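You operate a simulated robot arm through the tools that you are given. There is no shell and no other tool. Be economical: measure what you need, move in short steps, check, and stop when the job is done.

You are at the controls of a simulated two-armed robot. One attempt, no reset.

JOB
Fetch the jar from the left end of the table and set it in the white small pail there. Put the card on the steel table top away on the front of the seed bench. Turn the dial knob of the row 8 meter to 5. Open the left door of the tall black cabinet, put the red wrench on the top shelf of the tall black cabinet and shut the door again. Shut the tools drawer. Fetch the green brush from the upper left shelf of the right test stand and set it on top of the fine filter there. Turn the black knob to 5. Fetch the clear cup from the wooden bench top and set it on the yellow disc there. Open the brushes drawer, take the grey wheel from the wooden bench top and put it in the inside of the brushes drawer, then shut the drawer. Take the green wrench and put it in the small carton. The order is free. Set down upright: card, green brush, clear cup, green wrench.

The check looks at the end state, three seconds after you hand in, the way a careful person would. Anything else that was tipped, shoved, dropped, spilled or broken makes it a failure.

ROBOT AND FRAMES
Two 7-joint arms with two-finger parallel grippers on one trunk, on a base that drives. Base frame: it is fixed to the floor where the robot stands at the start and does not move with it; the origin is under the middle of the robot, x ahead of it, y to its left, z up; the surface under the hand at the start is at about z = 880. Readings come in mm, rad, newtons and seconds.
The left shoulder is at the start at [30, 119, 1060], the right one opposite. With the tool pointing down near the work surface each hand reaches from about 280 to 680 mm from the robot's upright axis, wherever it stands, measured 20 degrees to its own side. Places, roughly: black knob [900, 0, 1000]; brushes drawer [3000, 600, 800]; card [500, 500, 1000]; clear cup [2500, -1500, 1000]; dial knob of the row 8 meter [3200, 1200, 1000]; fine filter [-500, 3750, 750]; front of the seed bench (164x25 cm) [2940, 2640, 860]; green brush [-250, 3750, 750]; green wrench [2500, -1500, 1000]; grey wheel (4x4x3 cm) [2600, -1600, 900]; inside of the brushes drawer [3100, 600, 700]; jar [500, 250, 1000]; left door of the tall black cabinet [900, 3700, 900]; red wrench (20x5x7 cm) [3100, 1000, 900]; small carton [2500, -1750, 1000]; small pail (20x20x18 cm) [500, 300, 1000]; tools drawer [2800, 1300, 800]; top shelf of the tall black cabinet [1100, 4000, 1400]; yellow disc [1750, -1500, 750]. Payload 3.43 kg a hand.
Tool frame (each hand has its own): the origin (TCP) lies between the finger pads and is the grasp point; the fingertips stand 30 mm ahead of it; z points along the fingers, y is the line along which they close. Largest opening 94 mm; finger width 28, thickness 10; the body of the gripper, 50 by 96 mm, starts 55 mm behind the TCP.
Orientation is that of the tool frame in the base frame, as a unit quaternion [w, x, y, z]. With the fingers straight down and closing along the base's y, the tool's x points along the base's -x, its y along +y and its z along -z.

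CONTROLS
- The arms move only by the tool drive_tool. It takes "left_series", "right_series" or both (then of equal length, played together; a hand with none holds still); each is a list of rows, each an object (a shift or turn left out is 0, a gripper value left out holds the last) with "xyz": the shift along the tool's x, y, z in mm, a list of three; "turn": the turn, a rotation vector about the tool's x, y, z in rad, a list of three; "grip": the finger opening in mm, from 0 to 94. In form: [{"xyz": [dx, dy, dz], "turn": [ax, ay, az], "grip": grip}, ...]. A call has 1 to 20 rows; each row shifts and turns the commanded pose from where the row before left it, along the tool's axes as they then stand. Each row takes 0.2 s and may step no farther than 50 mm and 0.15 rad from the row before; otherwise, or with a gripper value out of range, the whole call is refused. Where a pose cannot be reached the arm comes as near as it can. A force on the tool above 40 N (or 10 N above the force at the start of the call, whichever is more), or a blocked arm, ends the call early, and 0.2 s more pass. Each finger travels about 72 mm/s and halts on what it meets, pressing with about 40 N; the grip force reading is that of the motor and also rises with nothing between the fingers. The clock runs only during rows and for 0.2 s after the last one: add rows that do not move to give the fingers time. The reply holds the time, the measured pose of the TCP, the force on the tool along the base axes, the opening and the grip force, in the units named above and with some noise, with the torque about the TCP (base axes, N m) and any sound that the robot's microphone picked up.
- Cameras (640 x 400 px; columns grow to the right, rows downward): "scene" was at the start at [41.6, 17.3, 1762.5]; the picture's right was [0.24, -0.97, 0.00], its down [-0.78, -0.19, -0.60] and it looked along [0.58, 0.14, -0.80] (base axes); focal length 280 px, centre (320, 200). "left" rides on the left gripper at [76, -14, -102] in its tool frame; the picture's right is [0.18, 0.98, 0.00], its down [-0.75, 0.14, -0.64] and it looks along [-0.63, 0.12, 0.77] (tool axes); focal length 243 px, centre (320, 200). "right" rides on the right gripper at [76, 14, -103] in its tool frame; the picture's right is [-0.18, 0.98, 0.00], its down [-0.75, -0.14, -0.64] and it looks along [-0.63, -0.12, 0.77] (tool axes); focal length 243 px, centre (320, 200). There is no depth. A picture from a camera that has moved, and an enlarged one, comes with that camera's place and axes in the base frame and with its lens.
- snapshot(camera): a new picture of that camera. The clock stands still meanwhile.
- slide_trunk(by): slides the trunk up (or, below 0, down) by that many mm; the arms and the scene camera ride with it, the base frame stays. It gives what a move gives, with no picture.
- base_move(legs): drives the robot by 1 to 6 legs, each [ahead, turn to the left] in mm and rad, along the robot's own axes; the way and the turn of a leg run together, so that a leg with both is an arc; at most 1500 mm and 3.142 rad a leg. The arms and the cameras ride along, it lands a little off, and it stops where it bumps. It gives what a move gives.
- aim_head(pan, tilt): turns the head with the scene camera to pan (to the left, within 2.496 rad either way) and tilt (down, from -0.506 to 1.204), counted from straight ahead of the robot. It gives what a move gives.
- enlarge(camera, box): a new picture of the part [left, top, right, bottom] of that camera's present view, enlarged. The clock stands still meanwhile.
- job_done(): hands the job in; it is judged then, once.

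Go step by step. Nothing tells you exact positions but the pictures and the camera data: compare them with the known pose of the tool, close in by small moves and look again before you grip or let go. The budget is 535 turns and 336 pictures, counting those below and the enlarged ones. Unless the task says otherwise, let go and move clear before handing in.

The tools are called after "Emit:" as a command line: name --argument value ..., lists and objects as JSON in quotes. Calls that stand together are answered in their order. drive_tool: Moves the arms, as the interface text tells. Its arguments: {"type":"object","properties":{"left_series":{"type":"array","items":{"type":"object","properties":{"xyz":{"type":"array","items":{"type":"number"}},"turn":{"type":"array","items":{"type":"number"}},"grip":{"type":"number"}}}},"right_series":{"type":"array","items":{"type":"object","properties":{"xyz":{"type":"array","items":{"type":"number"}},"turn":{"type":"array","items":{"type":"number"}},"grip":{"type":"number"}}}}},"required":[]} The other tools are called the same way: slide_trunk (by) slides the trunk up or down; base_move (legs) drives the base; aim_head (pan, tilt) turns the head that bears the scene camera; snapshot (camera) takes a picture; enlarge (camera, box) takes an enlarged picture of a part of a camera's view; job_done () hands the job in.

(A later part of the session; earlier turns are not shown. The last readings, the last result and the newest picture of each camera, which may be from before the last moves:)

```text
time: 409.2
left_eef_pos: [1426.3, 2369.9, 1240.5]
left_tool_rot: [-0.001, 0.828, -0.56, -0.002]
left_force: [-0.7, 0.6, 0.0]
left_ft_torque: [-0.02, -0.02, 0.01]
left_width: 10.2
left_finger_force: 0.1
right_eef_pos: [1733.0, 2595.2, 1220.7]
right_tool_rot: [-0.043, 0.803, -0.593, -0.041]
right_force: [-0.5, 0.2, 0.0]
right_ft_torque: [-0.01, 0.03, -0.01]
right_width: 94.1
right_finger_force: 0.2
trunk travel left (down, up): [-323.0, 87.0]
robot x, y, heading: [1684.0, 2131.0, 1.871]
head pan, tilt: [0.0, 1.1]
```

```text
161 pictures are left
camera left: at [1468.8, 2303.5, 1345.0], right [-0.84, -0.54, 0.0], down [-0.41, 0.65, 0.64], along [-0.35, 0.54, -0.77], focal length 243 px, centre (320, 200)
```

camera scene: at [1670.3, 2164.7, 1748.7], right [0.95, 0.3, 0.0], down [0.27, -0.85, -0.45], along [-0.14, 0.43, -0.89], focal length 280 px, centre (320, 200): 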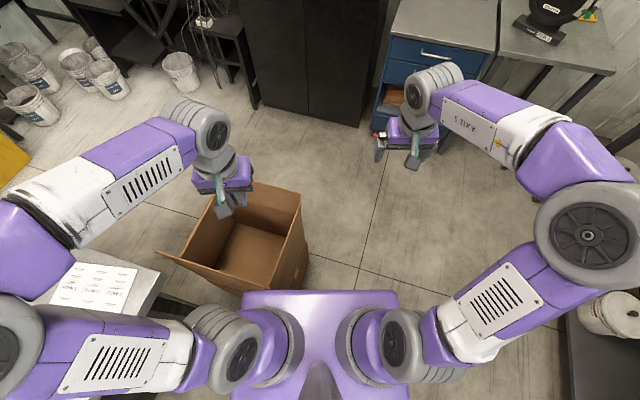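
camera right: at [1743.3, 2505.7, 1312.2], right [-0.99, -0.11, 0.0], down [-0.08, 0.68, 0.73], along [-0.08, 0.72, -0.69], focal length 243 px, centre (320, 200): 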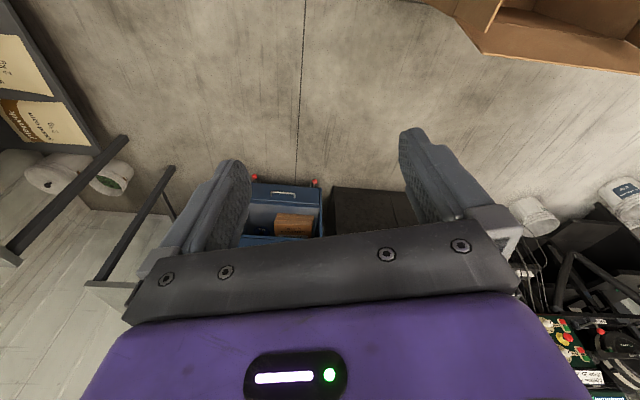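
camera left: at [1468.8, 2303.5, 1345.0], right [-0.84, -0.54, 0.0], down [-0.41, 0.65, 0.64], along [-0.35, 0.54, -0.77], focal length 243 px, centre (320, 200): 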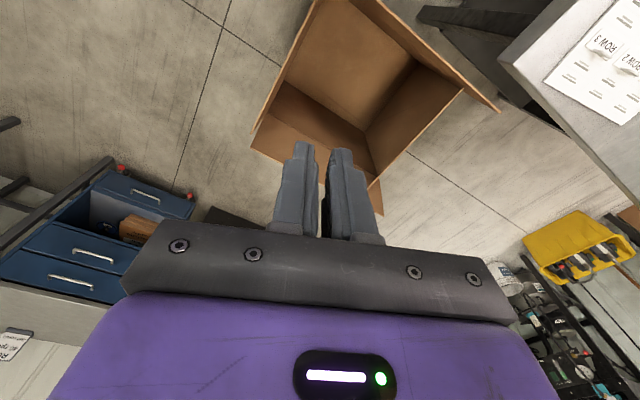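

I bumped the big floor carton's side lightly (it matches its original place). I back off and go around it to stand before the cabinet's doors.

Emit:
base_move --legs '[[-150, 0], [0, -0.43], [920, 0], [0, 1.308], [640, 0], [0, -1.176]]'

Emit:
aim_head --pan 0.2 --tilt 0.5

Emit:
snapshot --camera "scene"

```text
time: 425.6
left_eef_pos: [1097.6, 3485.8, 1240.7]
left_tool_rot: [-0.001, 0.729, -0.685, 0.0]
left_force: [-0.6, -0.2, 0.3]
left_ft_torque: [-0.01, -0.02, 0.01]
left_width: 10.1
left_finger_force: 0.0
right_eef_pos: [1460.0, 3602.0, 1219.8]
right_tool_rot: [0.05, -0.698, 0.714, 0.033]
right_force: [-0.4, -0.3, 0.5]
right_ft_torque: [-0.02, -0.01, -0.01]
right_width: 93.8
right_finger_force: 0.0
trunk travel left (down, up): [-323.0, 87.0]
robot x, y, heading: [1263.6, 3181.4, 1.554]
head pan, tilt: [0.0, 1.1]
```

```text
time: 426.6
left_eef_pos: [1098.0, 3484.5, 1241.9]
left_tool_rot: [0.0, 0.729, -0.684, 0.0]
left_force: [0.4, 0.0, 0.5]
left_ft_torque: [-0.04, 0.01, -0.03]
left_width: 9.8
left_finger_force: 0.0
right_eef_pos: [1460.1, 3603.3, 1220.3]
right_tool_rot: [0.049, -0.698, 0.714, 0.033]
right_force: [-0.2, -0.3, 0.1]
right_ft_torque: [-0.01, 0.0, 0.01]
right_width: 93.9
right_finger_force: 0.1
trunk travel left (down, up): [-323.0, 87.0]
robot x, y, heading: [1266.1, 3184.1, 1.551]
head pan, tilt: [0.201, 0.499]
```

```text
160 pictures are left
camera scene: at [1247.1, 3240.7, 1796.3], right [0.98, 0.18, 0.0], down [0.09, -0.47, -0.88], along [-0.16, 0.86, -0.48], focal length 280 px, centre (320, 200)
```

scene: 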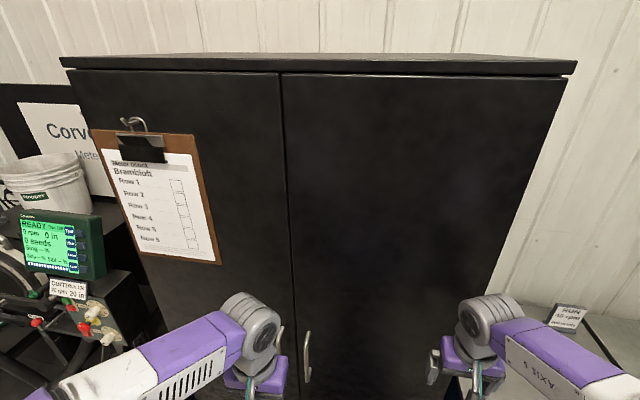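

The left handle is behind my left hand. I back up a little, pull the right hand in, and turn the left hand to point forward at handle height.

Emit:
base_move --legs '[[-100, 0.02]]'

Emit:
drive_tool --left_series '[{"xyz": [-33.8, 6.2, 31.7], "grip": 60}, {"xyz": [-33.8, 6.2, 31.7]}, {"xyz": [-33.8, 6.2, 31.7]}, {"xyz": [-33.8, 6.2, 31.7]}, {"xyz": [-33.8, 6.2, 31.7]}, {"xyz": [-33.8, 6.2, 31.7], "turn": [0, 0, 0.05]}, {"turn": [0, -0.143, 0]}, {"turn": [0, -0.143, 0]}, {"turn": [0, -0.143, 0]}, {"turn": [0, -0.143, 0]}, {"turn": [0, -0.143, 0]}, {"turn": [0, -0.143, 0]}, {"turn": [0, -0.143, 0]}, {"turn": [0, -0.143, 0]}, {"turn": [0, -0.143, 0]}, {"turn": [0, -0.143, 0]}, {"turn": [0, -0.141, 0]}, {}]' --right_series '[{"xyz": [30, 0, 0]}, {"xyz": [30, 0, 0]}, {"xyz": [30, 0, 0]}, {"xyz": [30, 0, 0], "turn": [0, 0.1, 0]}, {}, {}, {}, {}, {}, {}, {}, {}, {}, {}, {}, {}, {}, {}]'

Emit:
snapshot --camera "left"

Emit:
snapshot --camera "scene"

```text
time: 427.7
left_eef_pos: [1090.8, 3385.1, 1241.9]
left_tool_rot: [-0.001, 0.736, -0.677, -0.001]
left_force: [0.7, -0.8, 0.3]
left_ft_torque: [0.0, 0.0, 0.0]
left_width: 10.0
left_finger_force: 0.0
right_eef_pos: [1451.4, 3509.8, 1219.8]
right_tool_rot: [0.048, -0.705, 0.706, 0.034]
right_force: [-0.2, 0.3, 0.7]
right_ft_torque: [0.03, 0.0, 0.01]
right_width: 93.9
right_finger_force: 0.0
trunk travel left (down, up): [-323.0, 87.0]
robot x, y, heading: [1263.9, 3086.2, 1.575]
head pan, tilt: [0.201, 0.499]
```

```text
time: 431.5
left_eef_pos: [1036.5, 3583.5, 1051.2]
left_tool_rot: [0.493, -0.506, 0.491, 0.51]
left_force: [-0.2, -0.5, -0.2]
left_ft_torque: [-0.02, -0.04, -0.01]
left_width: 60.0
left_finger_force: 0.1
right_eef_pos: [1452.9, 3389.2, 1205.3]
right_tool_rot: [0.013, -0.706, 0.708, -0.001]
right_force: [-0.6, -1.2, -0.2]
right_ft_torque: [-0.01, 0.01, 0.04]
right_width: 93.9
right_finger_force: 0.1
trunk travel left (down, up): [-323.0, 87.0]
robot x, y, heading: [1262.5, 3086.3, 1.576]
head pan, tilt: [0.201, 0.499]
```

```text
159 pictures are left
camera left: at [1054.5, 3481.5, 976.5], right [-0.98, -0.03, -0.18], down [-0.12, -0.65, 0.75], along [-0.14, 0.76, 0.63], focal length 243 px, centre (320, 200)
```

left: 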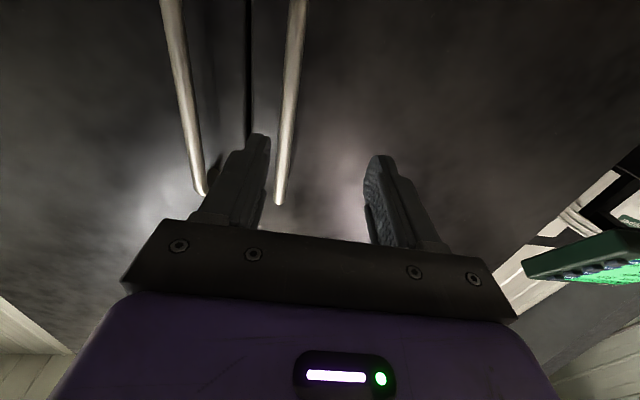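

```text
158 pictures are left
camera scene: at [1245.5, 3143.0, 1796.4], right [0.98, 0.2, 0.0], down [0.1, -0.47, -0.88], along [-0.18, 0.86, -0.48], focal length 280 px, centre (320, 200)
```

scene: 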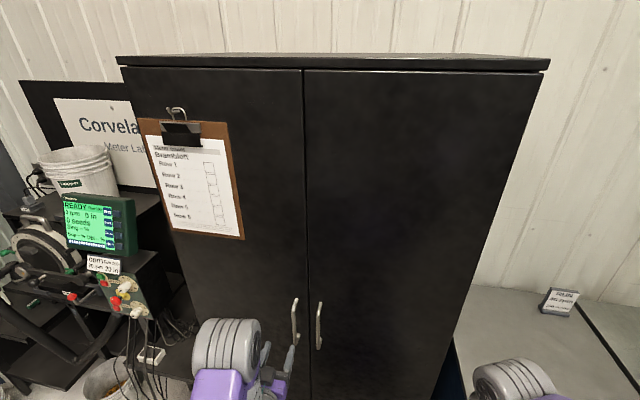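

Left handle bar is at about x≈1057. I shift over and advance toward it.

Emit:
drive_tool --left_series '[{"xyz": [0, -22, 0]}, {"xyz": [0, 0, 40]}, {"xyz": [0, 0, 40]}, {}]'

Emit:
snapshot --camera "left"

```text
time: 432.5
left_eef_pos: [1052.7, 3663.1, 1052.8]
left_tool_rot: [0.492, -0.508, 0.492, 0.508]
left_force: [0.5, 0.8, 0.5]
left_ft_torque: [-0.01, -0.02, -0.02]
left_width: 60.1
left_finger_force: 0.1
right_eef_pos: [1451.8, 3387.8, 1204.0]
right_tool_rot: [0.013, -0.706, 0.708, -0.002]
right_force: [-0.3, 0.1, 0.6]
right_ft_torque: [-0.02, 0.01, -0.01]
right_width: 93.9
right_finger_force: 0.0
trunk travel left (down, up): [-323.0, 87.0]
robot x, y, heading: [1264.9, 3087.5, 1.573]
head pan, tilt: [0.201, 0.499]
```

```text
157 pictures are left
camera left: at [1072.4, 3560.5, 977.6], right [-0.98, -0.03, -0.18], down [-0.12, -0.65, 0.75], along [-0.14, 0.76, 0.63], focal length 243 px, centre (320, 200)
```

left: 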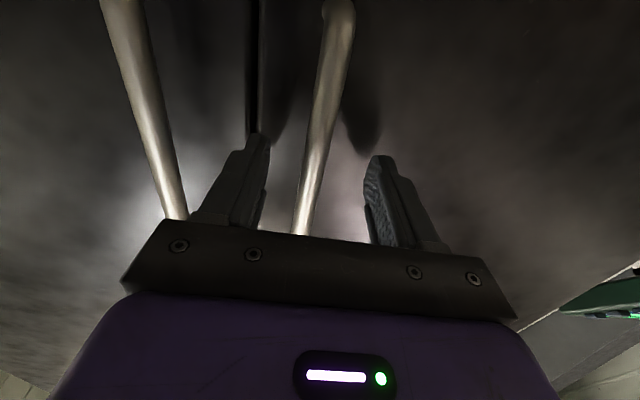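

Emit:
drive_tool --left_series '[{"xyz": [0, 0, 20]}, {"xyz": [0, 0, 20]}, {}]'

Emit:
snapshot --camera "left"

Emit:
enlarge --camera "scene" --box '[200, 280, 360, 400]'

```text
time: 432.9
left_eef_pos: [1055.6, 3674.3, 1053.3]
left_tool_rot: [0.494, -0.507, 0.492, 0.507]
left_force: [-0.5, -28.4, 11.6]
left_ft_torque: [0.25, -0.35, -1.07]
left_width: 59.5
left_finger_force: 0.1
right_eef_pos: [1451.5, 3389.7, 1204.4]
right_tool_rot: [-0.013, 0.708, -0.706, 0.001]
right_force: [0.7, 1.2, -0.7]
right_ft_torque: [-0.07, 0.0, -0.01]
right_width: 93.9
right_finger_force: 0.0
trunk travel left (down, up): [-323.0, 87.0]
robot x, y, heading: [1264.6, 3084.9, 1.57]
head pan, tilt: [0.201, 0.499]
stopped in row 1 (left hand): the force on the tool passed its limit at 60 N (the readings are from after the stop); the commanded pose is now the measured one
```

```text
156 pictures are left
camera left: at [1073.3, 3571.1, 977.4], right [-0.98, -0.03, -0.19], down [-0.12, -0.65, 0.75], along [-0.14, 0.76, 0.63], focal length 243 px, centre (320, 200)
```

left: 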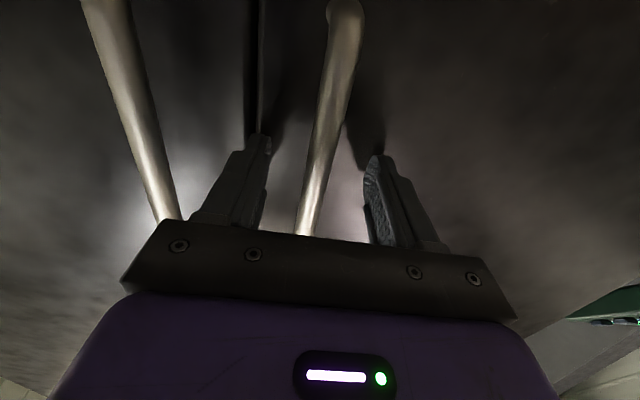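

```text
3.33 times, centred on (280, 340) of scene
camera zoom: at [1245.1, 3142.0, 1796.5], right [0.98, 0.2, 0.0], down [0.1, -0.47, -0.88], along [-0.18, 0.86, -0.48], focal length 932 px, centre (453, -267)
```

zoom: 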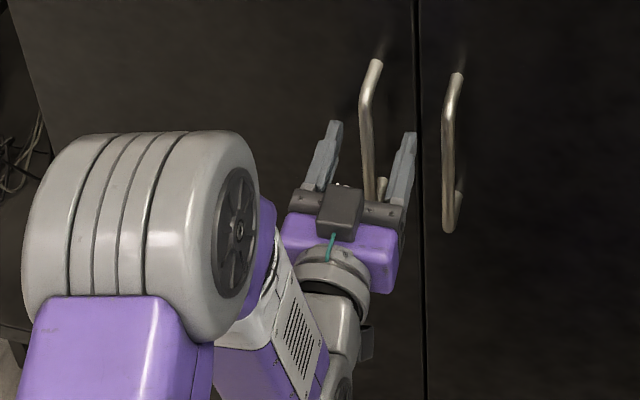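

The fingertips touch the door face at y≈3704; the bar is between the fingers. I ease back 4 mm and grip.

Emit:
drive_tool --left_series '[{"xyz": [0, 0, -4]}, {"grip": 40}, {"grip": 20}, {"grip": 2}, {}, {}]'

```text
time: 434.3
left_eef_pos: [1059.3, 3671.8, 1052.4]
left_tool_rot: [-0.494, 0.507, -0.493, -0.506]
left_force: [16.9, -1.3, -4.4]
left_ft_torque: [0.69, 0.05, 0.01]
left_width: 16.2
left_finger_force: 45.4
right_eef_pos: [1453.8, 3390.6, 1202.8]
right_tool_rot: [0.012, -0.706, 0.708, -0.001]
right_force: [-0.6, 0.8, -0.1]
right_ft_torque: [-0.01, -0.02, 0.01]
right_width: 94.1
right_finger_force: 0.0
trunk travel left (down, up): [-323.0, 87.0]
robot x, y, heading: [1262.3, 3084.1, 1.574]
head pan, tilt: [0.201, 0.499]
```

Bar gripped. I pull along the door's arc (hinge near x≈697), first 20°.

Emit:
drive_tool --left_series '[{"xyz": [0, -2, -5]}, {"xyz": [0, 2, -13]}, {"xyz": [0, 3, -14]}, {"xyz": [0, 4, -15], "turn": [0.03, 0, 0]}, {"xyz": [0, 5, -15], "turn": [0.03, 0, 0]}, {"xyz": [0, 5, -15], "turn": [0.03, 0, 0]}, {"xyz": [0, 6, -15], "turn": [0.03, 0, 0]}, {"xyz": [0, 6.5, -15], "turn": [0.03, 0, 0]}, {"xyz": [0, 7, -14], "turn": [0.03, 0, 0]}, {}]'

Emit:
snapshot --camera "scene"

```text
time: 436.2
left_eef_pos: [1030.9, 3565.4, 1051.5]
left_tool_rot: [0.534, -0.466, 0.532, 0.463]
left_force: [11.5, -4.7, 4.5]
left_ft_torque: [-0.42, 0.8, -0.1]
left_width: 16.5
left_finger_force: 44.4
right_eef_pos: [1451.8, 3387.6, 1204.7]
right_tool_rot: [0.013, -0.706, 0.708, -0.001]
right_force: [-0.6, 0.2, 0.0]
right_ft_torque: [-0.03, 0.03, -0.04]
right_width: 94.0
right_finger_force: 0.1
trunk travel left (down, up): [-323.0, 87.0]
robot x, y, heading: [1263.6, 3081.8, 1.57]
head pan, tilt: [0.201, 0.499]
stopped in row 9 (left hand): the force on the tool passed its limit at 42 N (the readings are from after the stop); the commanded pose is now the measured one
```

```text
154 pictures are left
camera scene: at [1245.4, 3141.6, 1796.7], right [0.98, 0.2, 0.0], down [0.1, -0.47, -0.88], along [-0.18, 0.86, -0.48], focal length 280 px, centre (320, 200)
```

scene: 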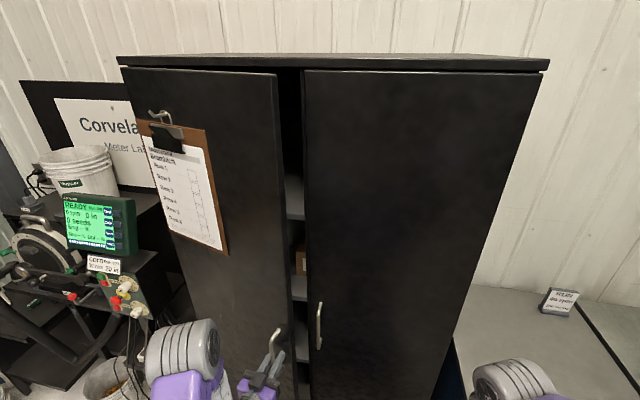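

Door is open ~17° and swings freely. I continue the arc, yawing the hand with the door.

Emit:
drive_tool --left_series '[{"xyz": [0, 5.2, -13.8], "turn": [0.04, 0, 0]}, {"xyz": [0, 5.2, -13.9], "turn": [0.04, 0, 0]}, {"xyz": [0, 5.3, -15], "turn": [0.04, 0, 0]}, {"xyz": [0, 5.3, -15], "turn": [0.04, 0, 0]}, {"xyz": [0, 5.3, -15], "turn": [0.04, 0, 0]}, {"xyz": [0, 5.4, -15], "turn": [0.04, 0, 0]}, {"xyz": [0, 5.4, -15], "turn": [0.04, 0, 0]}, {"xyz": [0, 5.5, -15], "turn": [0.04, 0, 0]}, {"xyz": [0, 5.5, -15], "turn": [0.04, 0, 0]}, {"xyz": [0, 5.6, -15], "turn": [0.04, 0, 0]}, {}]'

Emit:
snapshot --camera "scene"

```text
time: 437.4
left_eef_pos: [997.8, 3502.6, 1050.7]
left_tool_rot: [0.579, -0.413, 0.574, 0.406]
left_force: [13.6, -9.5, 7.7]
left_ft_torque: [0.4, 0.83, -0.01]
left_width: 16.4
left_finger_force: 45.2
right_eef_pos: [1452.6, 3387.5, 1205.0]
right_tool_rot: [0.013, -0.707, 0.707, -0.001]
right_force: [0.4, 0.7, 0.0]
right_ft_torque: [0.06, -0.03, 0.01]
right_width: 93.8
right_finger_force: 0.1
trunk travel left (down, up): [-323.0, 87.0]
robot x, y, heading: [1264.3, 3088.6, 1.574]
head pan, tilt: [0.201, 0.499]
stopped in row 5 (left hand): the force on the tool passed its limit at 42 N (the readings are from after the stop); the commanded pose is now the measured one
```

```text
153 pictures are left
camera scene: at [1246.5, 3141.0, 1796.7], right [0.98, 0.2, 0.0], down [0.1, -0.47, -0.88], along [-0.18, 0.86, -0.48], focal length 280 px, centre (320, 200)
```

scene: 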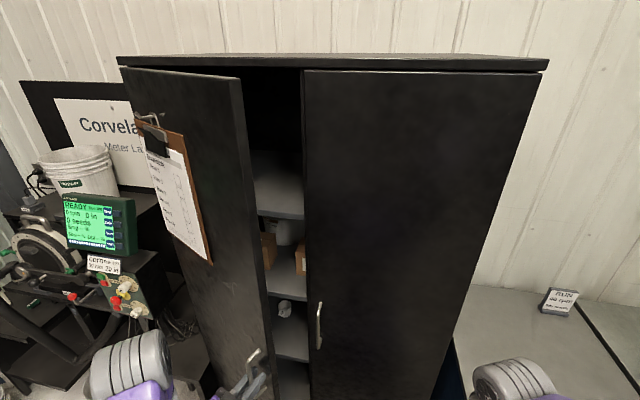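

Emit:
drive_tool --left_series '[{"xyz": [0, -5, -1.5]}, {"xyz": [0, 4.6, -16], "turn": [0.045, 0, 0]}, {"xyz": [0, 4.6, -16], "turn": [0.045, 0, 0]}, {"xyz": [0, 4.6, -16], "turn": [0.045, 0, 0]}, {"xyz": [0, 4.6, -16], "turn": [0.045, 0, 0]}, {"xyz": [0, 4.6, -16], "turn": [0.045, 0, 0]}, {"xyz": [0, 4.6, -16], "turn": [0.045, 0, 0]}, {"xyz": [0, 4.6, -16], "turn": [0.045, 0, 0]}, {"xyz": [0, 4.6, -16], "turn": [0.045, 0, 0]}, {}]'

```text
time: 439.6
left_eef_pos: [903.4, 3408.0, 1049.5]
left_tool_rot: [0.641, -0.306, 0.636, 0.301]
left_force: [-10.3, 15.0, 28.0]
left_ft_torque: [-0.03, 1.24, 0.04]
left_width: 16.1
left_finger_force: 44.7
right_eef_pos: [1452.2, 3388.8, 1204.6]
right_tool_rot: [0.012, -0.706, 0.708, -0.002]
right_force: [0.4, -0.1, 0.5]
right_ft_torque: [-0.02, 0.0, 0.03]
right_width: 93.8
right_finger_force: 0.0
trunk travel left (down, up): [-323.0, 87.0]
robot x, y, heading: [1260.3, 3081.9, 1.576]
head pan, tilt: [0.201, 0.499]
```

Open ~49°. A bit more with a small vertical relief.

Emit:
drive_tool --left_series '[{"xyz": [-4, 3, 0]}, {"xyz": [0, 5, -16], "turn": [0.045, 0, 0]}, {"xyz": [0, 5, -16], "turn": [0.045, 0, 0]}, {"xyz": [-1, 5, -16], "turn": [0.045, 0, 0]}, {"xyz": [-1, 5, -16], "turn": [0.045, 0, 0]}, {"xyz": [-1, 5, -16], "turn": [0.045, 0, 0]}, {"xyz": [-1, 5, -16], "turn": [0.045, 0, 0]}, {"xyz": [-1, 5, -16], "turn": [0.045, 0, 0]}, {}]'

Emit:
snapshot --camera "scene"

```text
time: 440.9
left_eef_pos: [835.7, 3367.2, 1051.2]
left_tool_rot: [0.666, -0.243, 0.668, 0.227]
left_force: [2.9, -3.6, -9.9]
left_ft_torque: [1.46, -0.14, 0.06]
left_width: 16.7
left_finger_force: 45.1
right_eef_pos: [1451.6, 3389.5, 1205.0]
right_tool_rot: [0.012, -0.706, 0.708, -0.001]
right_force: [0.7, 1.6, 0.8]
right_ft_torque: [-0.02, 0.01, 0.03]
right_width: 93.9
right_finger_force: 0.0
trunk travel left (down, up): [-323.0, 87.0]
robot x, y, heading: [1267.3, 3086.5, 1.579]
head pan, tilt: [0.201, 0.499]
stopped in row 6 (left hand): the force on the tool passed its limit at 45 N (the readings are from after the stop); the commanded pose is now the measured one
```

```text
152 pictures are left
camera scene: at [1245.2, 3142.7, 1796.6], right [0.98, 0.2, 0.0], down [0.1, -0.47, -0.88], along [-0.18, 0.86, -0.48], focal length 280 px, centre (320, 200)
```

scene: 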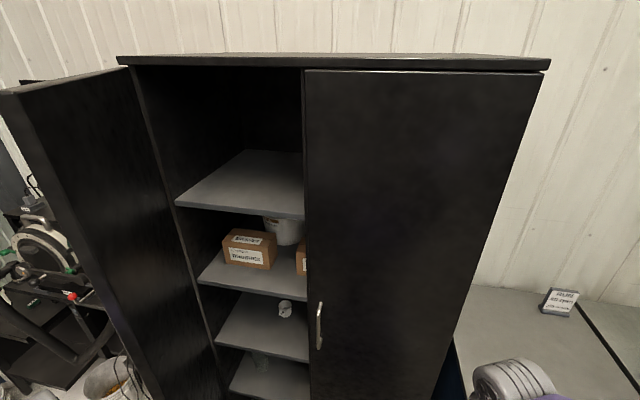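

Door open ~62°, showing the empty top shelf (z≈1412). I release the handle and withdraw the hand around the door edge.

Emit:
drive_tool --left_series '[{"grip": 40}, {"grip": 60}, {"xyz": [0, 0, -15]}, {"xyz": [0, 0, -30]}, {"xyz": [0, 0, -30]}, {"xyz": [0, -20, -30]}, {"xyz": [0, -35, -20]}, {"xyz": [0, -40, -10]}, {"xyz": [0, -40, 0], "turn": [-0.1, 0, 0]}, {"xyz": [0, -40, 0], "turn": [-0.14, 0, 0]}, {"xyz": [0, -40, 0], "turn": [-0.14, 0, 0]}, {"turn": [-0.14, 0, 0]}, {"turn": [-0.14, 0, 0]}, {"turn": [-0.14, 0, 0]}, {}]'

Emit:
aim_head --pan 0.4 --tilt 0.7

Emit:
snapshot --camera "scene"

```text
time: 444.1
left_eef_pos: [874.6, 3125.3, 1057.2]
left_tool_rot: [0.518, -0.484, 0.526, 0.469]
left_force: [-1.0, -0.4, 0.5]
left_ft_torque: [0.02, -0.01, -0.01]
left_width: 60.1
left_finger_force: 0.1
right_eef_pos: [1451.5, 3389.7, 1204.3]
right_tool_rot: [0.013, -0.706, 0.708, -0.002]
right_force: [0.5, -0.7, 1.5]
right_ft_torque: [-0.02, 0.0, 0.0]
right_width: 93.9
right_finger_force: 0.0
trunk travel left (down, up): [-323.0, 87.0]
robot x, y, heading: [1264.4, 3082.5, 1.578]
head pan, tilt: [0.201, 0.499]
```

```text
time: 444.9
left_eef_pos: [876.1, 3126.4, 1057.9]
left_tool_rot: [0.519, -0.483, 0.526, 0.47]
left_force: [-0.6, -0.2, 0.1]
left_ft_torque: [0.0, -0.01, 0.02]
left_width: 59.7
left_finger_force: 0.0
right_eef_pos: [1451.6, 3388.8, 1204.5]
right_tool_rot: [0.012, -0.707, 0.707, -0.001]
right_force: [0.9, -0.2, 0.4]
right_ft_torque: [-0.01, 0.0, 0.02]
right_width: 94.3
right_finger_force: 0.1
trunk travel left (down, up): [-323.0, 87.0]
robot x, y, heading: [1263.6, 3087.9, 1.574]
head pan, tilt: [0.4, 0.7]
```

```text
151 pictures are left
camera scene: at [1230.9, 3131.8, 1778.7], right [0.92, 0.39, 0.0], down [0.25, -0.59, -0.77], along [-0.3, 0.7, -0.64], focal length 280 px, centre (320, 200)
```

scene: 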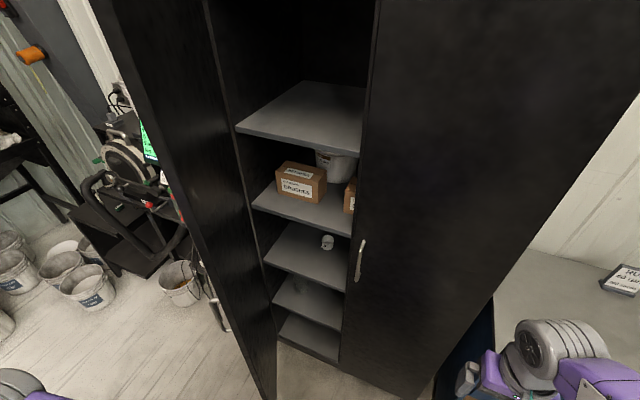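

The shelf is clear. I bring the left hand back to its normal pose.

Emit:
drive_tool --left_series '[{"xyz": [0, -30, 38]}, {"xyz": [0, -30, 38]}, {"xyz": [0, -30, 38]}, {"xyz": [0, -30, 38]}, {"xyz": [0, -30, 38]}, {"xyz": [0, -30, 38]}, {"xyz": [-30, 0, 30]}, {"xyz": [-30, 0, 30], "turn": [0, 0.143, 0]}, {"xyz": [-30, 0, 0], "turn": [0, 0.143, 0]}, {"xyz": [-30, 0, 0], "turn": [0, 0.143, 0]}, {"turn": [0, 0.143, 0]}, {"turn": [0, 0.143, 0]}, {"turn": [0, 0.143, 0]}, {"turn": [0, 0.143, 0]}, {"turn": [0, 0.143, 0]}, {"turn": [0, 0.143, 0]}, {"turn": [0, 0.143, 0]}, {"turn": [0, 0.141, 0]}, {}]'

Emit:
snapshot --camera "left"

```text
time: 448.9
left_eef_pos: [953.2, 3436.5, 978.4]
left_tool_rot: [-0.006, -0.674, 0.739, -0.01]
left_force: [-0.1, 0.1, 0.2]
left_ft_torque: [0.0, 0.04, 0.04]
left_width: 59.6
left_finger_force: 0.1
left hand out of reach, approached as far as the arm can: row 3, 4, 5, 6, 7, 8, 9, 10, 11
right_eef_pos: [1451.6, 3389.4, 1204.6]
right_tool_rot: [0.013, -0.706, 0.708, -0.001]
right_force: [0.1, 0.0, 0.2]
right_ft_torque: [0.0, -0.01, -0.03]
right_width: 94.0
right_finger_force: 0.0
trunk travel left (down, up): [-323.0, 87.0]
robot x, y, heading: [1262.8, 3083.9, 1.575]
head pan, tilt: [0.4, 0.7]
```

```text
150 pictures are left
camera left: at [960.0, 3360.9, 1084.5], right [-1.0, -0.09, 0.0], down [-0.08, 0.78, 0.62], along [-0.06, 0.62, -0.78], focal length 243 px, centre (320, 200)
```

left: 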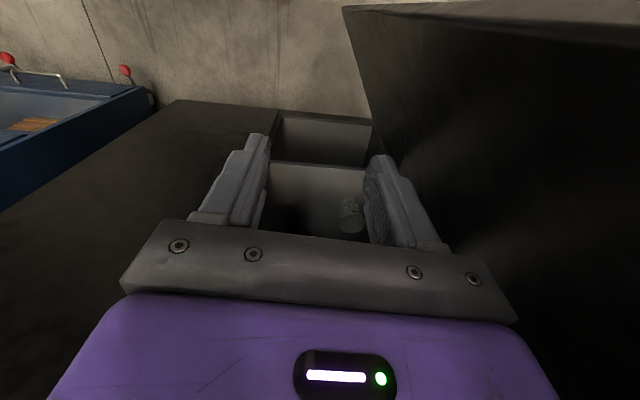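

Emit:
drive_tool --left_series '[{"xyz": [0, -20, -40]}, {"xyz": [0, -25, -40]}, {"xyz": [0, -25, -40]}, {"xyz": [0, -25, -40]}, {"xyz": [0, -25, -40]}, {"xyz": [0, 0, -40], "turn": [0, 0.02, 0.08]}, {}]'

Emit:
aim_head --pan 1.2 --tilt 0.6

Emit:
snapshot --camera "scene"

```text
time: 450.4
left_eef_pos: [1070.8, 3428.5, 1218.3]
left_tool_rot: [-0.011, -0.644, 0.765, -0.017]
left_force: [1.0, 0.7, -0.3]
left_ft_torque: [0.0, -0.02, -0.06]
left_width: 59.9
left_finger_force: 0.2
right_eef_pos: [1452.0, 3389.9, 1204.3]
right_tool_rot: [0.012, -0.707, 0.707, -0.001]
right_force: [1.0, -0.1, -0.5]
right_ft_torque: [-0.02, 0.06, 0.02]
right_width: 94.1
right_finger_force: 0.1
trunk travel left (down, up): [-323.0, 87.0]
robot x, y, heading: [1266.5, 3087.8, 1.572]
head pan, tilt: [0.4, 0.7]
```

```text
time: 451.6
left_eef_pos: [1071.0, 3430.2, 1216.9]
left_tool_rot: [-0.012, -0.644, 0.765, -0.016]
left_force: [-0.1, -0.6, -0.8]
left_ft_torque: [-0.03, 0.0, -0.03]
left_width: 60.1
left_finger_force: 0.1
right_eef_pos: [1452.2, 3388.7, 1203.2]
right_tool_rot: [0.012, -0.707, 0.707, -0.002]
right_force: [-0.1, -0.9, 0.3]
right_ft_torque: [0.02, 0.02, -0.02]
right_width: 93.9
right_finger_force: 0.0
trunk travel left (down, up): [-323.0, 87.0]
robot x, y, heading: [1262.5, 3086.4, 1.573]
head pan, tilt: [1.201, 0.6]
```

```text
149 pictures are left
camera scene: at [1181.6, 3085.5, 1787.3], right [0.36, 0.93, 0.0], down [0.53, -0.2, -0.83], along [-0.77, 0.3, -0.57], focal length 280 px, centre (320, 200)
```

scene: 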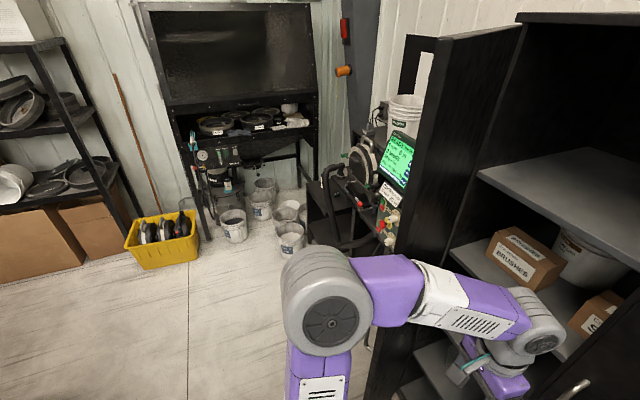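

Emit:
enlarge --camera "scene" --box '[170, 80, 430, 260]'

```text
2.22 times, centred on (300, 170) of scene
camera zoom: at [1181.6, 3085.5, 1787.3], right [0.36, 0.93, 0.0], down [0.53, -0.2, -0.83], along [-0.77, 0.3, -0.57], focal length 621 px, centre (364, 267)
```

zoom: 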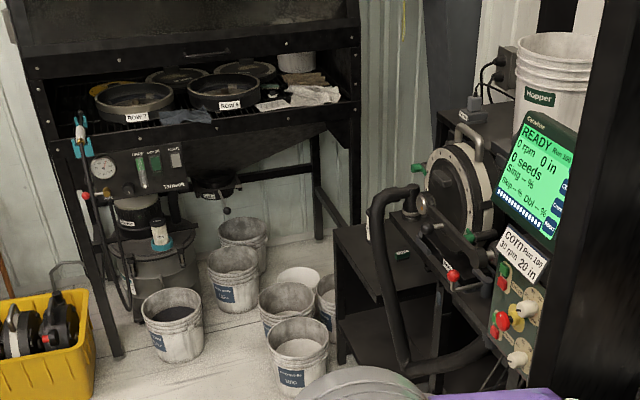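

The right test stand (with the monitor) is just beyond the cabinet; its left part has low shelves near x≈-450. I back up, turn west and tuck the right arm forward to pass the open door safely.

Emit:
base_move --legs '[[-105, 0], [0, 1.571]]'

Emit:
drive_tool --right_series '[{"xyz": [-40, 10, 0]}, {"xyz": [-40, 10, 0]}, {"xyz": [-40, 10, 0]}, {"xyz": [-40, 10, 0]}, {"xyz": [-40, 10, 0]}, {"xyz": [-40, 0, 0]}, {}]'

Emit:
aim_head --pan -0.4 --tilt 0.7

Emit:
snapshot --camera "scene"

```text
time: 456.7
left_eef_pos: [928.6, 2771.3, 1217.7]
left_tool_rot: [-0.004, 0.998, -0.062, 0.019]
left_force: [-0.3, -0.2, -0.4]
left_ft_torque: [0.02, -0.02, -0.01]
left_width: 59.9
left_finger_force: 0.1
right_eef_pos: [951.1, 3153.5, 1204.3]
right_tool_rot: [-0.01, 1.0, 0.023, -0.008]
right_force: [-0.1, 0.1, 0.0]
right_ft_torque: [-0.01, -0.01, 0.0]
right_width: 94.0
right_finger_force: 0.1
trunk travel left (down, up): [-323.0, 87.0]
robot x, y, heading: [1259.7, 2977.3, -3.096]
head pan, tilt: [1.201, 0.6]
```

```text
time: 458.3
left_eef_pos: [930.7, 2771.0, 1218.4]
left_tool_rot: [-0.005, 0.998, -0.063, 0.019]
left_force: [-0.1, -0.5, 0.7]
left_ft_torque: [0.0, -0.01, 0.01]
left_width: 60.1
left_finger_force: 0.0
right_eef_pos: [715.8, 3092.3, 1206.1]
right_tool_rot: [-0.009, 1.0, 0.022, -0.009]
right_force: [0.7, -0.9, 0.3]
right_ft_torque: [0.01, 0.02, 0.03]
right_width: 94.1
right_finger_force: 0.0
trunk travel left (down, up): [-323.0, 87.0]
robot x, y, heading: [1266.5, 2981.3, -3.092]
head pan, tilt: [1.201, 0.6]
```

```text
time: 459.9
left_eef_pos: [928.7, 2772.0, 1216.9]
left_tool_rot: [-0.003, 0.998, -0.062, 0.02]
left_force: [-0.4, -0.2, -0.1]
left_ft_torque: [0.01, 0.0, 0.02]
left_width: 60.1
left_finger_force: 0.0
right_eef_pos: [715.1, 3091.3, 1205.5]
right_tool_rot: [-0.01, 1.0, 0.022, -0.008]
right_force: [0.3, -0.6, -0.4]
right_ft_torque: [-0.02, -0.02, 0.0]
right_width: 93.9
right_finger_force: 0.0
trunk travel left (down, up): [-323.0, 87.0]
robot x, y, heading: [1266.7, 2980.6, -3.092]
head pan, tilt: [-0.4, 0.7]
```

```text
147 pictures are left
camera scene: at [1214.4, 3009.7, 1778.7], right [0.34, 0.94, 0.0], down [0.6, -0.22, -0.76], along [-0.72, 0.26, -0.64], focal length 280 px, centre (320, 200)
```

scene: 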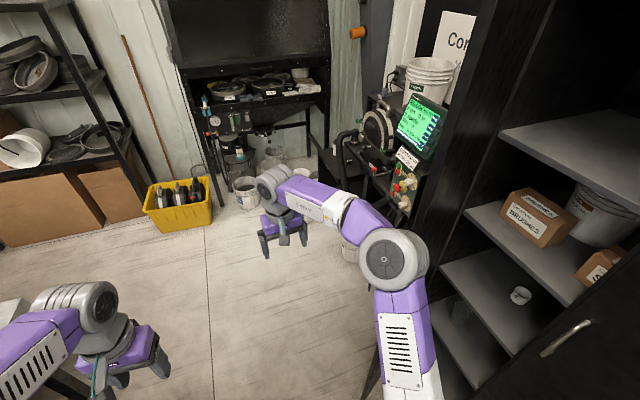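

Emit:
drive_tool --right_series '[{"xyz": [-5, 40, 0]}, {"xyz": [-5, 40, 0]}, {"xyz": [-5, 40, 0]}, {"xyz": [0, 30, 0]}, {}]'

Emit:
snapshot --camera "scene"

```text
time: 461.1
left_eef_pos: [928.4, 2772.1, 1217.9]
left_tool_rot: [-0.004, 0.998, -0.063, 0.021]
left_force: [-0.2, 0.2, -0.8]
left_ft_torque: [-0.01, 0.02, -0.01]
left_width: 60.1
left_finger_force: 0.0
right_eef_pos: [704.7, 2941.4, 1203.7]
right_tool_rot: [-0.01, 1.0, 0.022, -0.009]
right_force: [-0.2, 0.5, -0.1]
right_ft_torque: [0.0, 0.01, 0.01]
right_width: 94.1
right_finger_force: 0.1
trunk travel left (down, up): [-323.0, 87.0]
robot x, y, heading: [1268.9, 2979.8, -3.096]
head pan, tilt: [-0.4, 0.7]
```

```text
146 pictures are left
camera scene: at [1214.5, 3010.7, 1778.7], right [0.34, 0.94, 0.0], down [0.6, -0.22, -0.76], along [-0.72, 0.26, -0.64], focal length 280 px, centre (320, 200)
```

scene: 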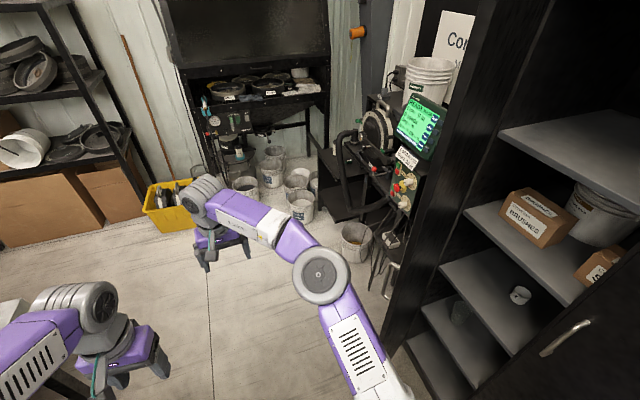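

Elbow now clears the door. I drive west and then look at the stand.

Emit:
base_move --legs '[[1450, -0.03]]'

Emit:
aim_head --pan -1.3 --tilt 0.6

Emit:
snapshot --camera "scene"

```text
time: 468.6
left_eef_pos: [-562.2, 2679.4, 1217.3]
left_tool_rot: [-0.004, 0.998, -0.054, 0.02]
left_force: [-0.1, 0.2, -0.5]
left_ft_torque: [0.0, 0.03, 0.01]
left_width: 60.0
left_finger_force: 0.1
right_eef_pos: [-790.0, 2844.9, 1205.6]
right_tool_rot: [-0.009, 0.999, 0.032, -0.008]
right_force: [-0.3, -0.1, 0.4]
right_ft_torque: [0.01, 0.03, 0.01]
right_width: 93.9
right_finger_force: 0.0
trunk travel left (down, up): [-323.0, 87.0]
robot x, y, heading: [-225.0, 2895.5, -3.074]
head pan, tilt: [-0.4, 0.7]
```

```text
time: 469.8
left_eef_pos: [-562.4, 2678.8, 1218.2]
left_tool_rot: [-0.004, 0.998, -0.054, 0.02]
left_force: [-0.4, 0.0, -0.2]
left_ft_torque: [0.01, 0.01, -0.02]
left_width: 60.1
left_finger_force: 0.1
right_eef_pos: [-790.4, 2844.8, 1203.8]
right_tool_rot: [-0.01, 0.999, 0.031, -0.008]
right_force: [-0.2, 0.2, -0.7]
right_ft_torque: [0.01, 0.03, 0.01]
right_width: 94.1
right_finger_force: 0.1
trunk travel left (down, up): [-323.0, 87.0]
robot x, y, heading: [-232.2, 2896.6, -3.074]
head pan, tilt: [-1.3, 0.6]
```

```text
145 pictures are left
camera scene: at [-229.4, 2978.4, 1787.3], right [0.94, 0.33, 0.0], down [0.19, -0.53, -0.83], along [-0.27, 0.78, -0.56], focal length 280 px, centre (320, 200)
```

scene: 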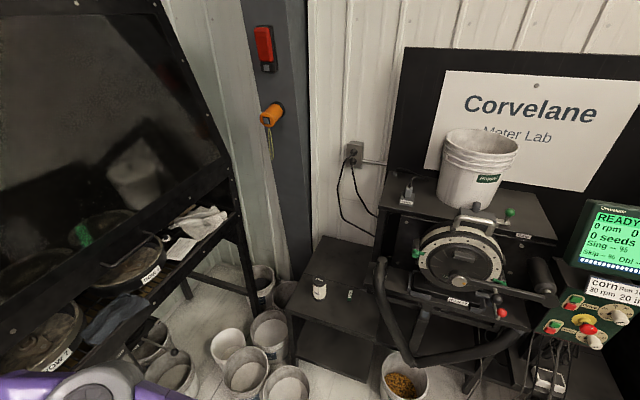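

Emit:
enlarge --camera "scene" --box '[280, 230, 400, 320]'

```text
4.44 times, centred on (340, 275) of scene
camera zoom: at [-229.4, 2978.4, 1787.3], right [0.94, 0.33, 0.0], down [0.19, -0.53, -0.83], along [-0.27, 0.78, -0.56], focal length 1243 px, centre (231, -133)
```

zoom: 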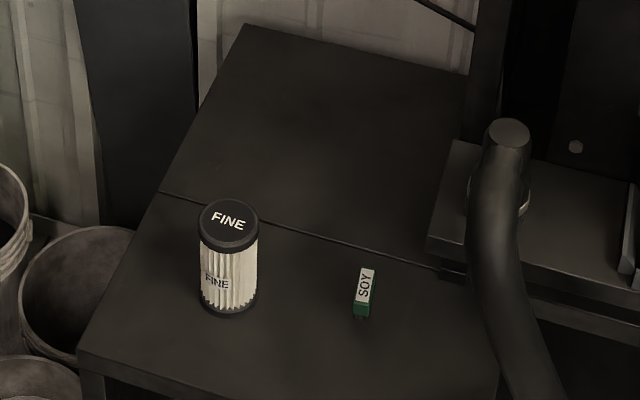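

The fine filter (cap "FINE") stands near (-480,3703) and the small green "SOY" brush near (-355,3750) on the left shelf. I retract the right hand, then turn to face the stand.

Emit:
drive_tool --right_series '[{"xyz": [40, -20, 0]}, {"xyz": [40, -25, 0]}, {"xyz": [40, -25, 0]}, {"xyz": [40, -25, 0]}, {"xyz": [40, -25, 0]}, {"xyz": [40, -20, 0]}, {}]'

Emit:
base_move --legs '[[75, 0], [0, -1.638], [225, 0]]'

Emit:
aim_head --pan 0.1 --tilt 0.9

Emit:
snapshot --camera "scene"

```text
time: 471.4
left_eef_pos: [-563.5, 2677.9, 1217.4]
left_tool_rot: [-0.004, 0.998, -0.055, 0.022]
left_force: [0.0, 0.0, 0.3]
left_ft_torque: [0.0, -0.07, 0.02]
left_width: 60.2
left_finger_force: 0.0
right_eef_pos: [-560.8, 2998.5, 1200.2]
right_tool_rot: [-0.009, 0.999, 0.032, -0.008]
right_force: [0.4, 0.2, -1.1]
right_ft_torque: [0.0, -0.01, 0.0]
right_width: 93.8
right_finger_force: 0.1
trunk travel left (down, up): [-323.0, 87.0]
robot x, y, heading: [-230.3, 2889.0, -3.075]
head pan, tilt: [-1.3, 0.6]
```

```text
time: 477.7
left_eef_pos: [-481.6, 3461.5, 1217.4]
left_tool_rot: [-0.013, -0.635, 0.773, -0.017]
left_force: [-0.2, -0.6, -0.7]
left_ft_torque: [0.01, -0.02, 0.03]
left_width: 59.8
left_finger_force: 0.0
right_eef_pos: [-165.5, 3431.4, 1201.4]
right_tool_rot: [0.014, -0.698, 0.716, -0.002]
right_force: [0.2, 0.2, -0.7]
right_ft_torque: [-0.03, 0.01, -0.02]
right_width: 94.0
right_finger_force: 0.0
trunk travel left (down, up): [-323.0, 87.0]
robot x, y, heading: [-302.7, 3115.9, 1.557]
head pan, tilt: [-1.3, 0.6]
```

```text
time: 479.2
left_eef_pos: [-482.2, 3461.5, 1219.3]
left_tool_rot: [-0.012, -0.634, 0.773, -0.017]
left_force: [-0.6, -0.8, -0.2]
left_ft_torque: [0.0, -0.01, -0.01]
left_width: 60.0
left_finger_force: 0.1
right_eef_pos: [-165.9, 3431.5, 1202.1]
right_tool_rot: [0.013, -0.699, 0.715, -0.002]
right_force: [0.4, -0.5, 0.7]
right_ft_torque: [0.03, -0.01, -0.01]
right_width: 93.9
right_finger_force: 0.1
trunk travel left (down, up): [-323.0, 87.0]
robot x, y, heading: [-298.0, 3112.8, 1.55]
head pan, tilt: [0.099, 0.901]
```

```text
143 pictures are left
camera scene: at [-304.4, 3157.4, 1762.5], right [1.0, 0.08, 0.0], down [0.06, -0.78, -0.62], along [-0.05, 0.62, -0.78], focal length 280 px, centre (320, 200)
```

scene: 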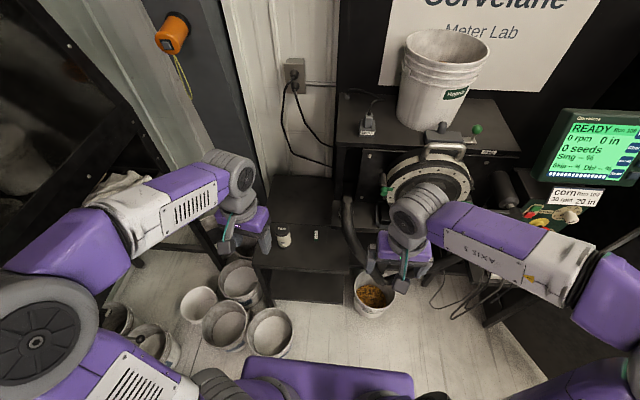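

Emit:
enlarge --camera "scene" --box '[230, 180, 380, 300]'

Emit:
snapshot --camera "left"

```text
3.33 times, centred on (305, 240) of scene
camera zoom: at [-304.4, 3157.4, 1762.5], right [1.0, 0.08, 0.0], down [0.06, -0.78, -0.62], along [-0.05, 0.62, -0.78], focal length 932 px, centre (370, 67)
```

zoom: 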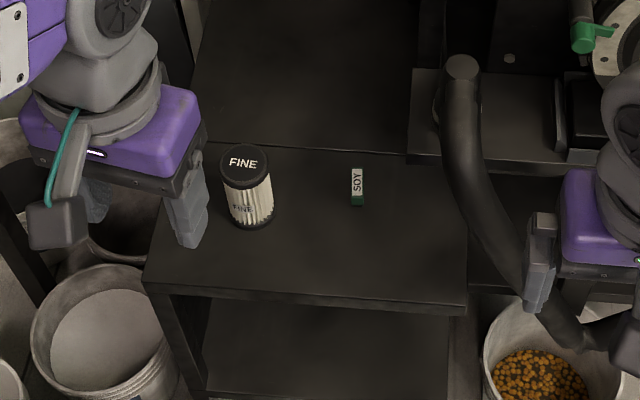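

```text
141 pictures are left
camera left: at [-482.9, 3388.4, 1324.8], right [-1.0, 0.01, 0.0], down [0.01, 0.79, 0.61], along [0.01, 0.61, -0.79], focal length 243 px, centre (320, 200)
```

left: 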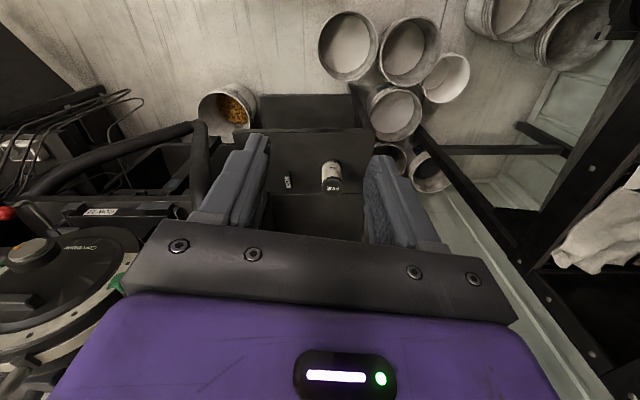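

Brush about (-375,3800), shelf near z≈685, filter about (-512,3765). I straighten the left hand, pull the right one back, move 80 mm closer and lower the trunk.

Emit:
drive_tool --right_series '[{"xyz": [35, 0, 0]}, {"xyz": [35, -10, 0]}, {"xyz": [35, -10, 0]}, {}]' --left_series '[{"turn": [0, 0.04, 0]}, {"turn": [0, 0, -0.1]}, {"turn": [0, 0, -0.1]}, {}]'

Emit:
base_move --legs '[[85, 0.015]]'

Emit:
slide_trunk --by -240

Emit:
snapshot --camera "left"

Emit:
snapshot --camera "scene"

```text
time: 480.2
left_eef_pos: [-482.1, 3463.3, 1218.0]
left_tool_rot: [0.031, 0.708, -0.705, 0.026]
left_force: [-0.1, 0.7, 0.1]
left_ft_torque: [-0.04, 0.02, 0.0]
left_width: 60.0
left_finger_force: 0.1
right_eef_pos: [-146.5, 3327.9, 1201.0]
right_tool_rot: [0.014, -0.698, 0.716, -0.002]
right_force: [-0.3, 0.4, -1.1]
right_ft_torque: [-0.01, 0.02, 0.0]
right_width: 94.1
right_finger_force: 0.1
trunk travel left (down, up): [-323.0, 87.0]
robot x, y, heading: [-302.6, 3114.6, 1.548]
head pan, tilt: [0.099, 0.901]
```

```text
time: 481.3
left_eef_pos: [-486.7, 3544.3, 1217.6]
left_tool_rot: [0.03, 0.713, -0.7, 0.028]
left_force: [-0.2, 0.3, -2.0]
left_ft_torque: [-0.04, -0.03, -0.01]
left_width: 59.9
left_finger_force: 0.1
right_eef_pos: [-150.7, 3414.2, 1201.1]
right_tool_rot: [0.013, -0.704, 0.71, -0.002]
right_force: [0.1, -0.1, 0.4]
right_ft_torque: [-0.05, -0.01, 0.0]
right_width: 94.1
right_finger_force: 0.0
trunk travel left (down, up): [-323.0, 87.0]
robot x, y, heading: [-293.4, 3197.6, 1.561]
head pan, tilt: [0.099, 0.901]
```

```text
time: 483.8
left_eef_pos: [-486.9, 3544.0, 977.1]
left_tool_rot: [0.029, 0.714, -0.699, 0.027]
left_force: [-0.1, 0.9, -0.6]
left_ft_torque: [0.0, 0.0, 0.02]
left_width: 59.8
left_finger_force: 0.0
right_eef_pos: [-149.6, 3413.5, 961.8]
right_tool_rot: [0.014, -0.704, 0.71, -0.001]
right_force: [0.2, 0.7, 0.8]
right_ft_torque: [-0.02, 0.01, 0.0]
right_width: 94.1
right_finger_force: 0.1
trunk travel left (down, up): [-83.0, 327.0]
robot x, y, heading: [-296.5, 3194.4, 1.562]
head pan, tilt: [0.099, 0.901]
```

```text
140 pictures are left
camera left: at [-470.1, 3475.3, 1087.5], right [-0.98, -0.2, 0.02], down [-0.15, 0.8, 0.58], along [-0.13, 0.57, -0.81], focal length 243 px, centre (320, 200)
```

left: 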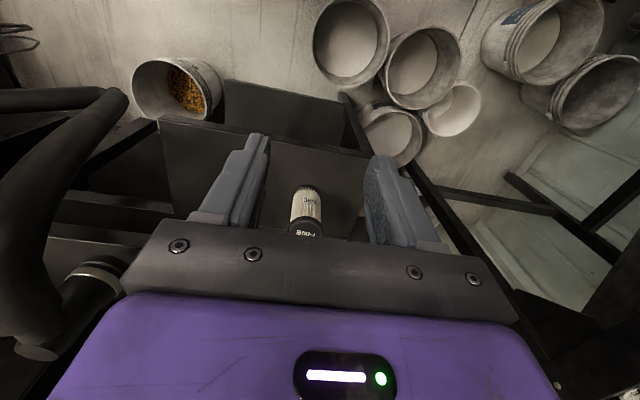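

```text
139 pictures are left
camera scene: at [-304.1, 3241.1, 1522.6], right [1.0, 0.09, 0.0], down [0.07, -0.78, -0.62], along [-0.06, 0.62, -0.78], focal length 280 px, centre (320, 200)
```

scene: 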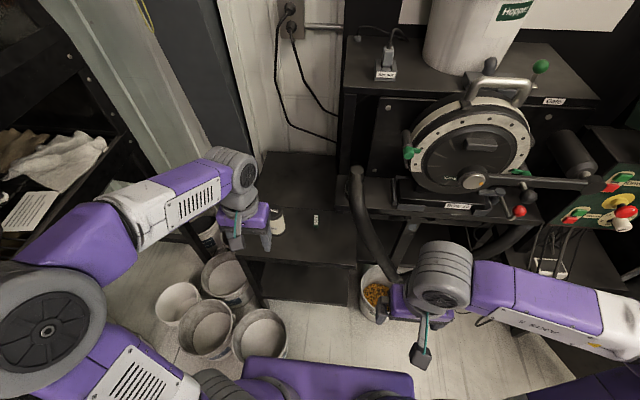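

Emit:
drive_tool --left_series '[{"turn": [0, -0.08, 0]}, {"xyz": [-34.7, -16.3, 15.3]}, {"xyz": [-34.7, -16.3, 15.3]}, {"xyz": [-34.7, -16.3, 15.3]}, {"xyz": [-34.7, -16.3, 15.3]}, {"xyz": [-34.7, -16.3, 15.3]}, {"xyz": [-34.7, -16.3, 15.3]}, {"xyz": [-34.7, -16.3, 15.3]}, {}]'

Emit:
snapshot --camera "left"

Emit:
enlarge --camera "scene" --box '[230, 160, 400, 280]'

```text
time: 485.8
left_eef_pos: [-377.3, 3787.2, 873.7]
left_tool_rot: [0.002, 0.714, -0.7, -0.001]
left_force: [-0.6, 0.3, 0.7]
left_ft_torque: [-0.01, 0.0, 0.02]
left_width: 60.0
left_finger_force: 0.0
right_eef_pos: [-150.7, 3413.2, 961.2]
right_tool_rot: [0.014, -0.704, 0.71, -0.002]
right_force: [-0.4, -0.1, 0.7]
right_ft_torque: [-0.02, -0.02, 0.01]
right_width: 94.0
right_finger_force: 0.1
trunk travel left (down, up): [-83.0, 327.0]
robot x, y, heading: [-293.8, 3196.2, 1.567]
head pan, tilt: [0.099, 0.901]
```

```text
138 pictures are left
camera left: at [-360.7, 3711.7, 977.5], right [-0.98, -0.2, 0.01], down [-0.15, 0.75, 0.64], along [-0.14, 0.63, -0.77], focal length 243 px, centre (320, 200)
```

left: 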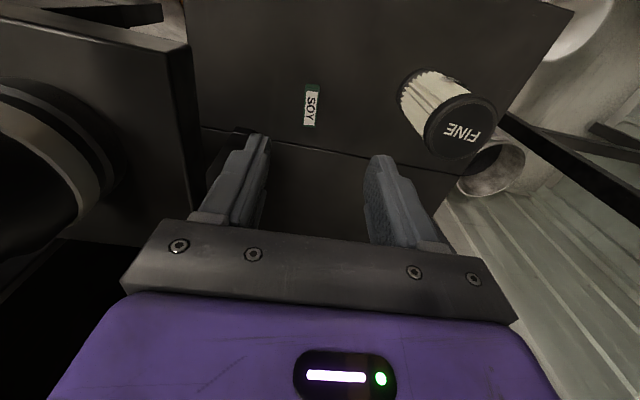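

```text
3.33 times, centred on (315, 220) of scene
camera zoom: at [-304.3, 3240.8, 1522.6], right [1.0, 0.09, 0.0], down [0.07, -0.78, -0.62], along [-0.06, 0.62, -0.78], focal length 932 px, centre (337, 133)
```

zoom: 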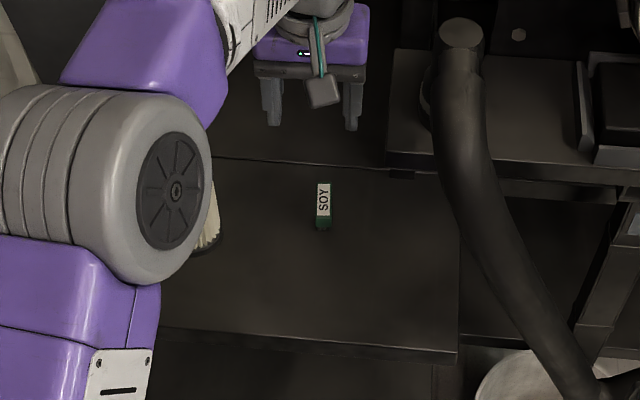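

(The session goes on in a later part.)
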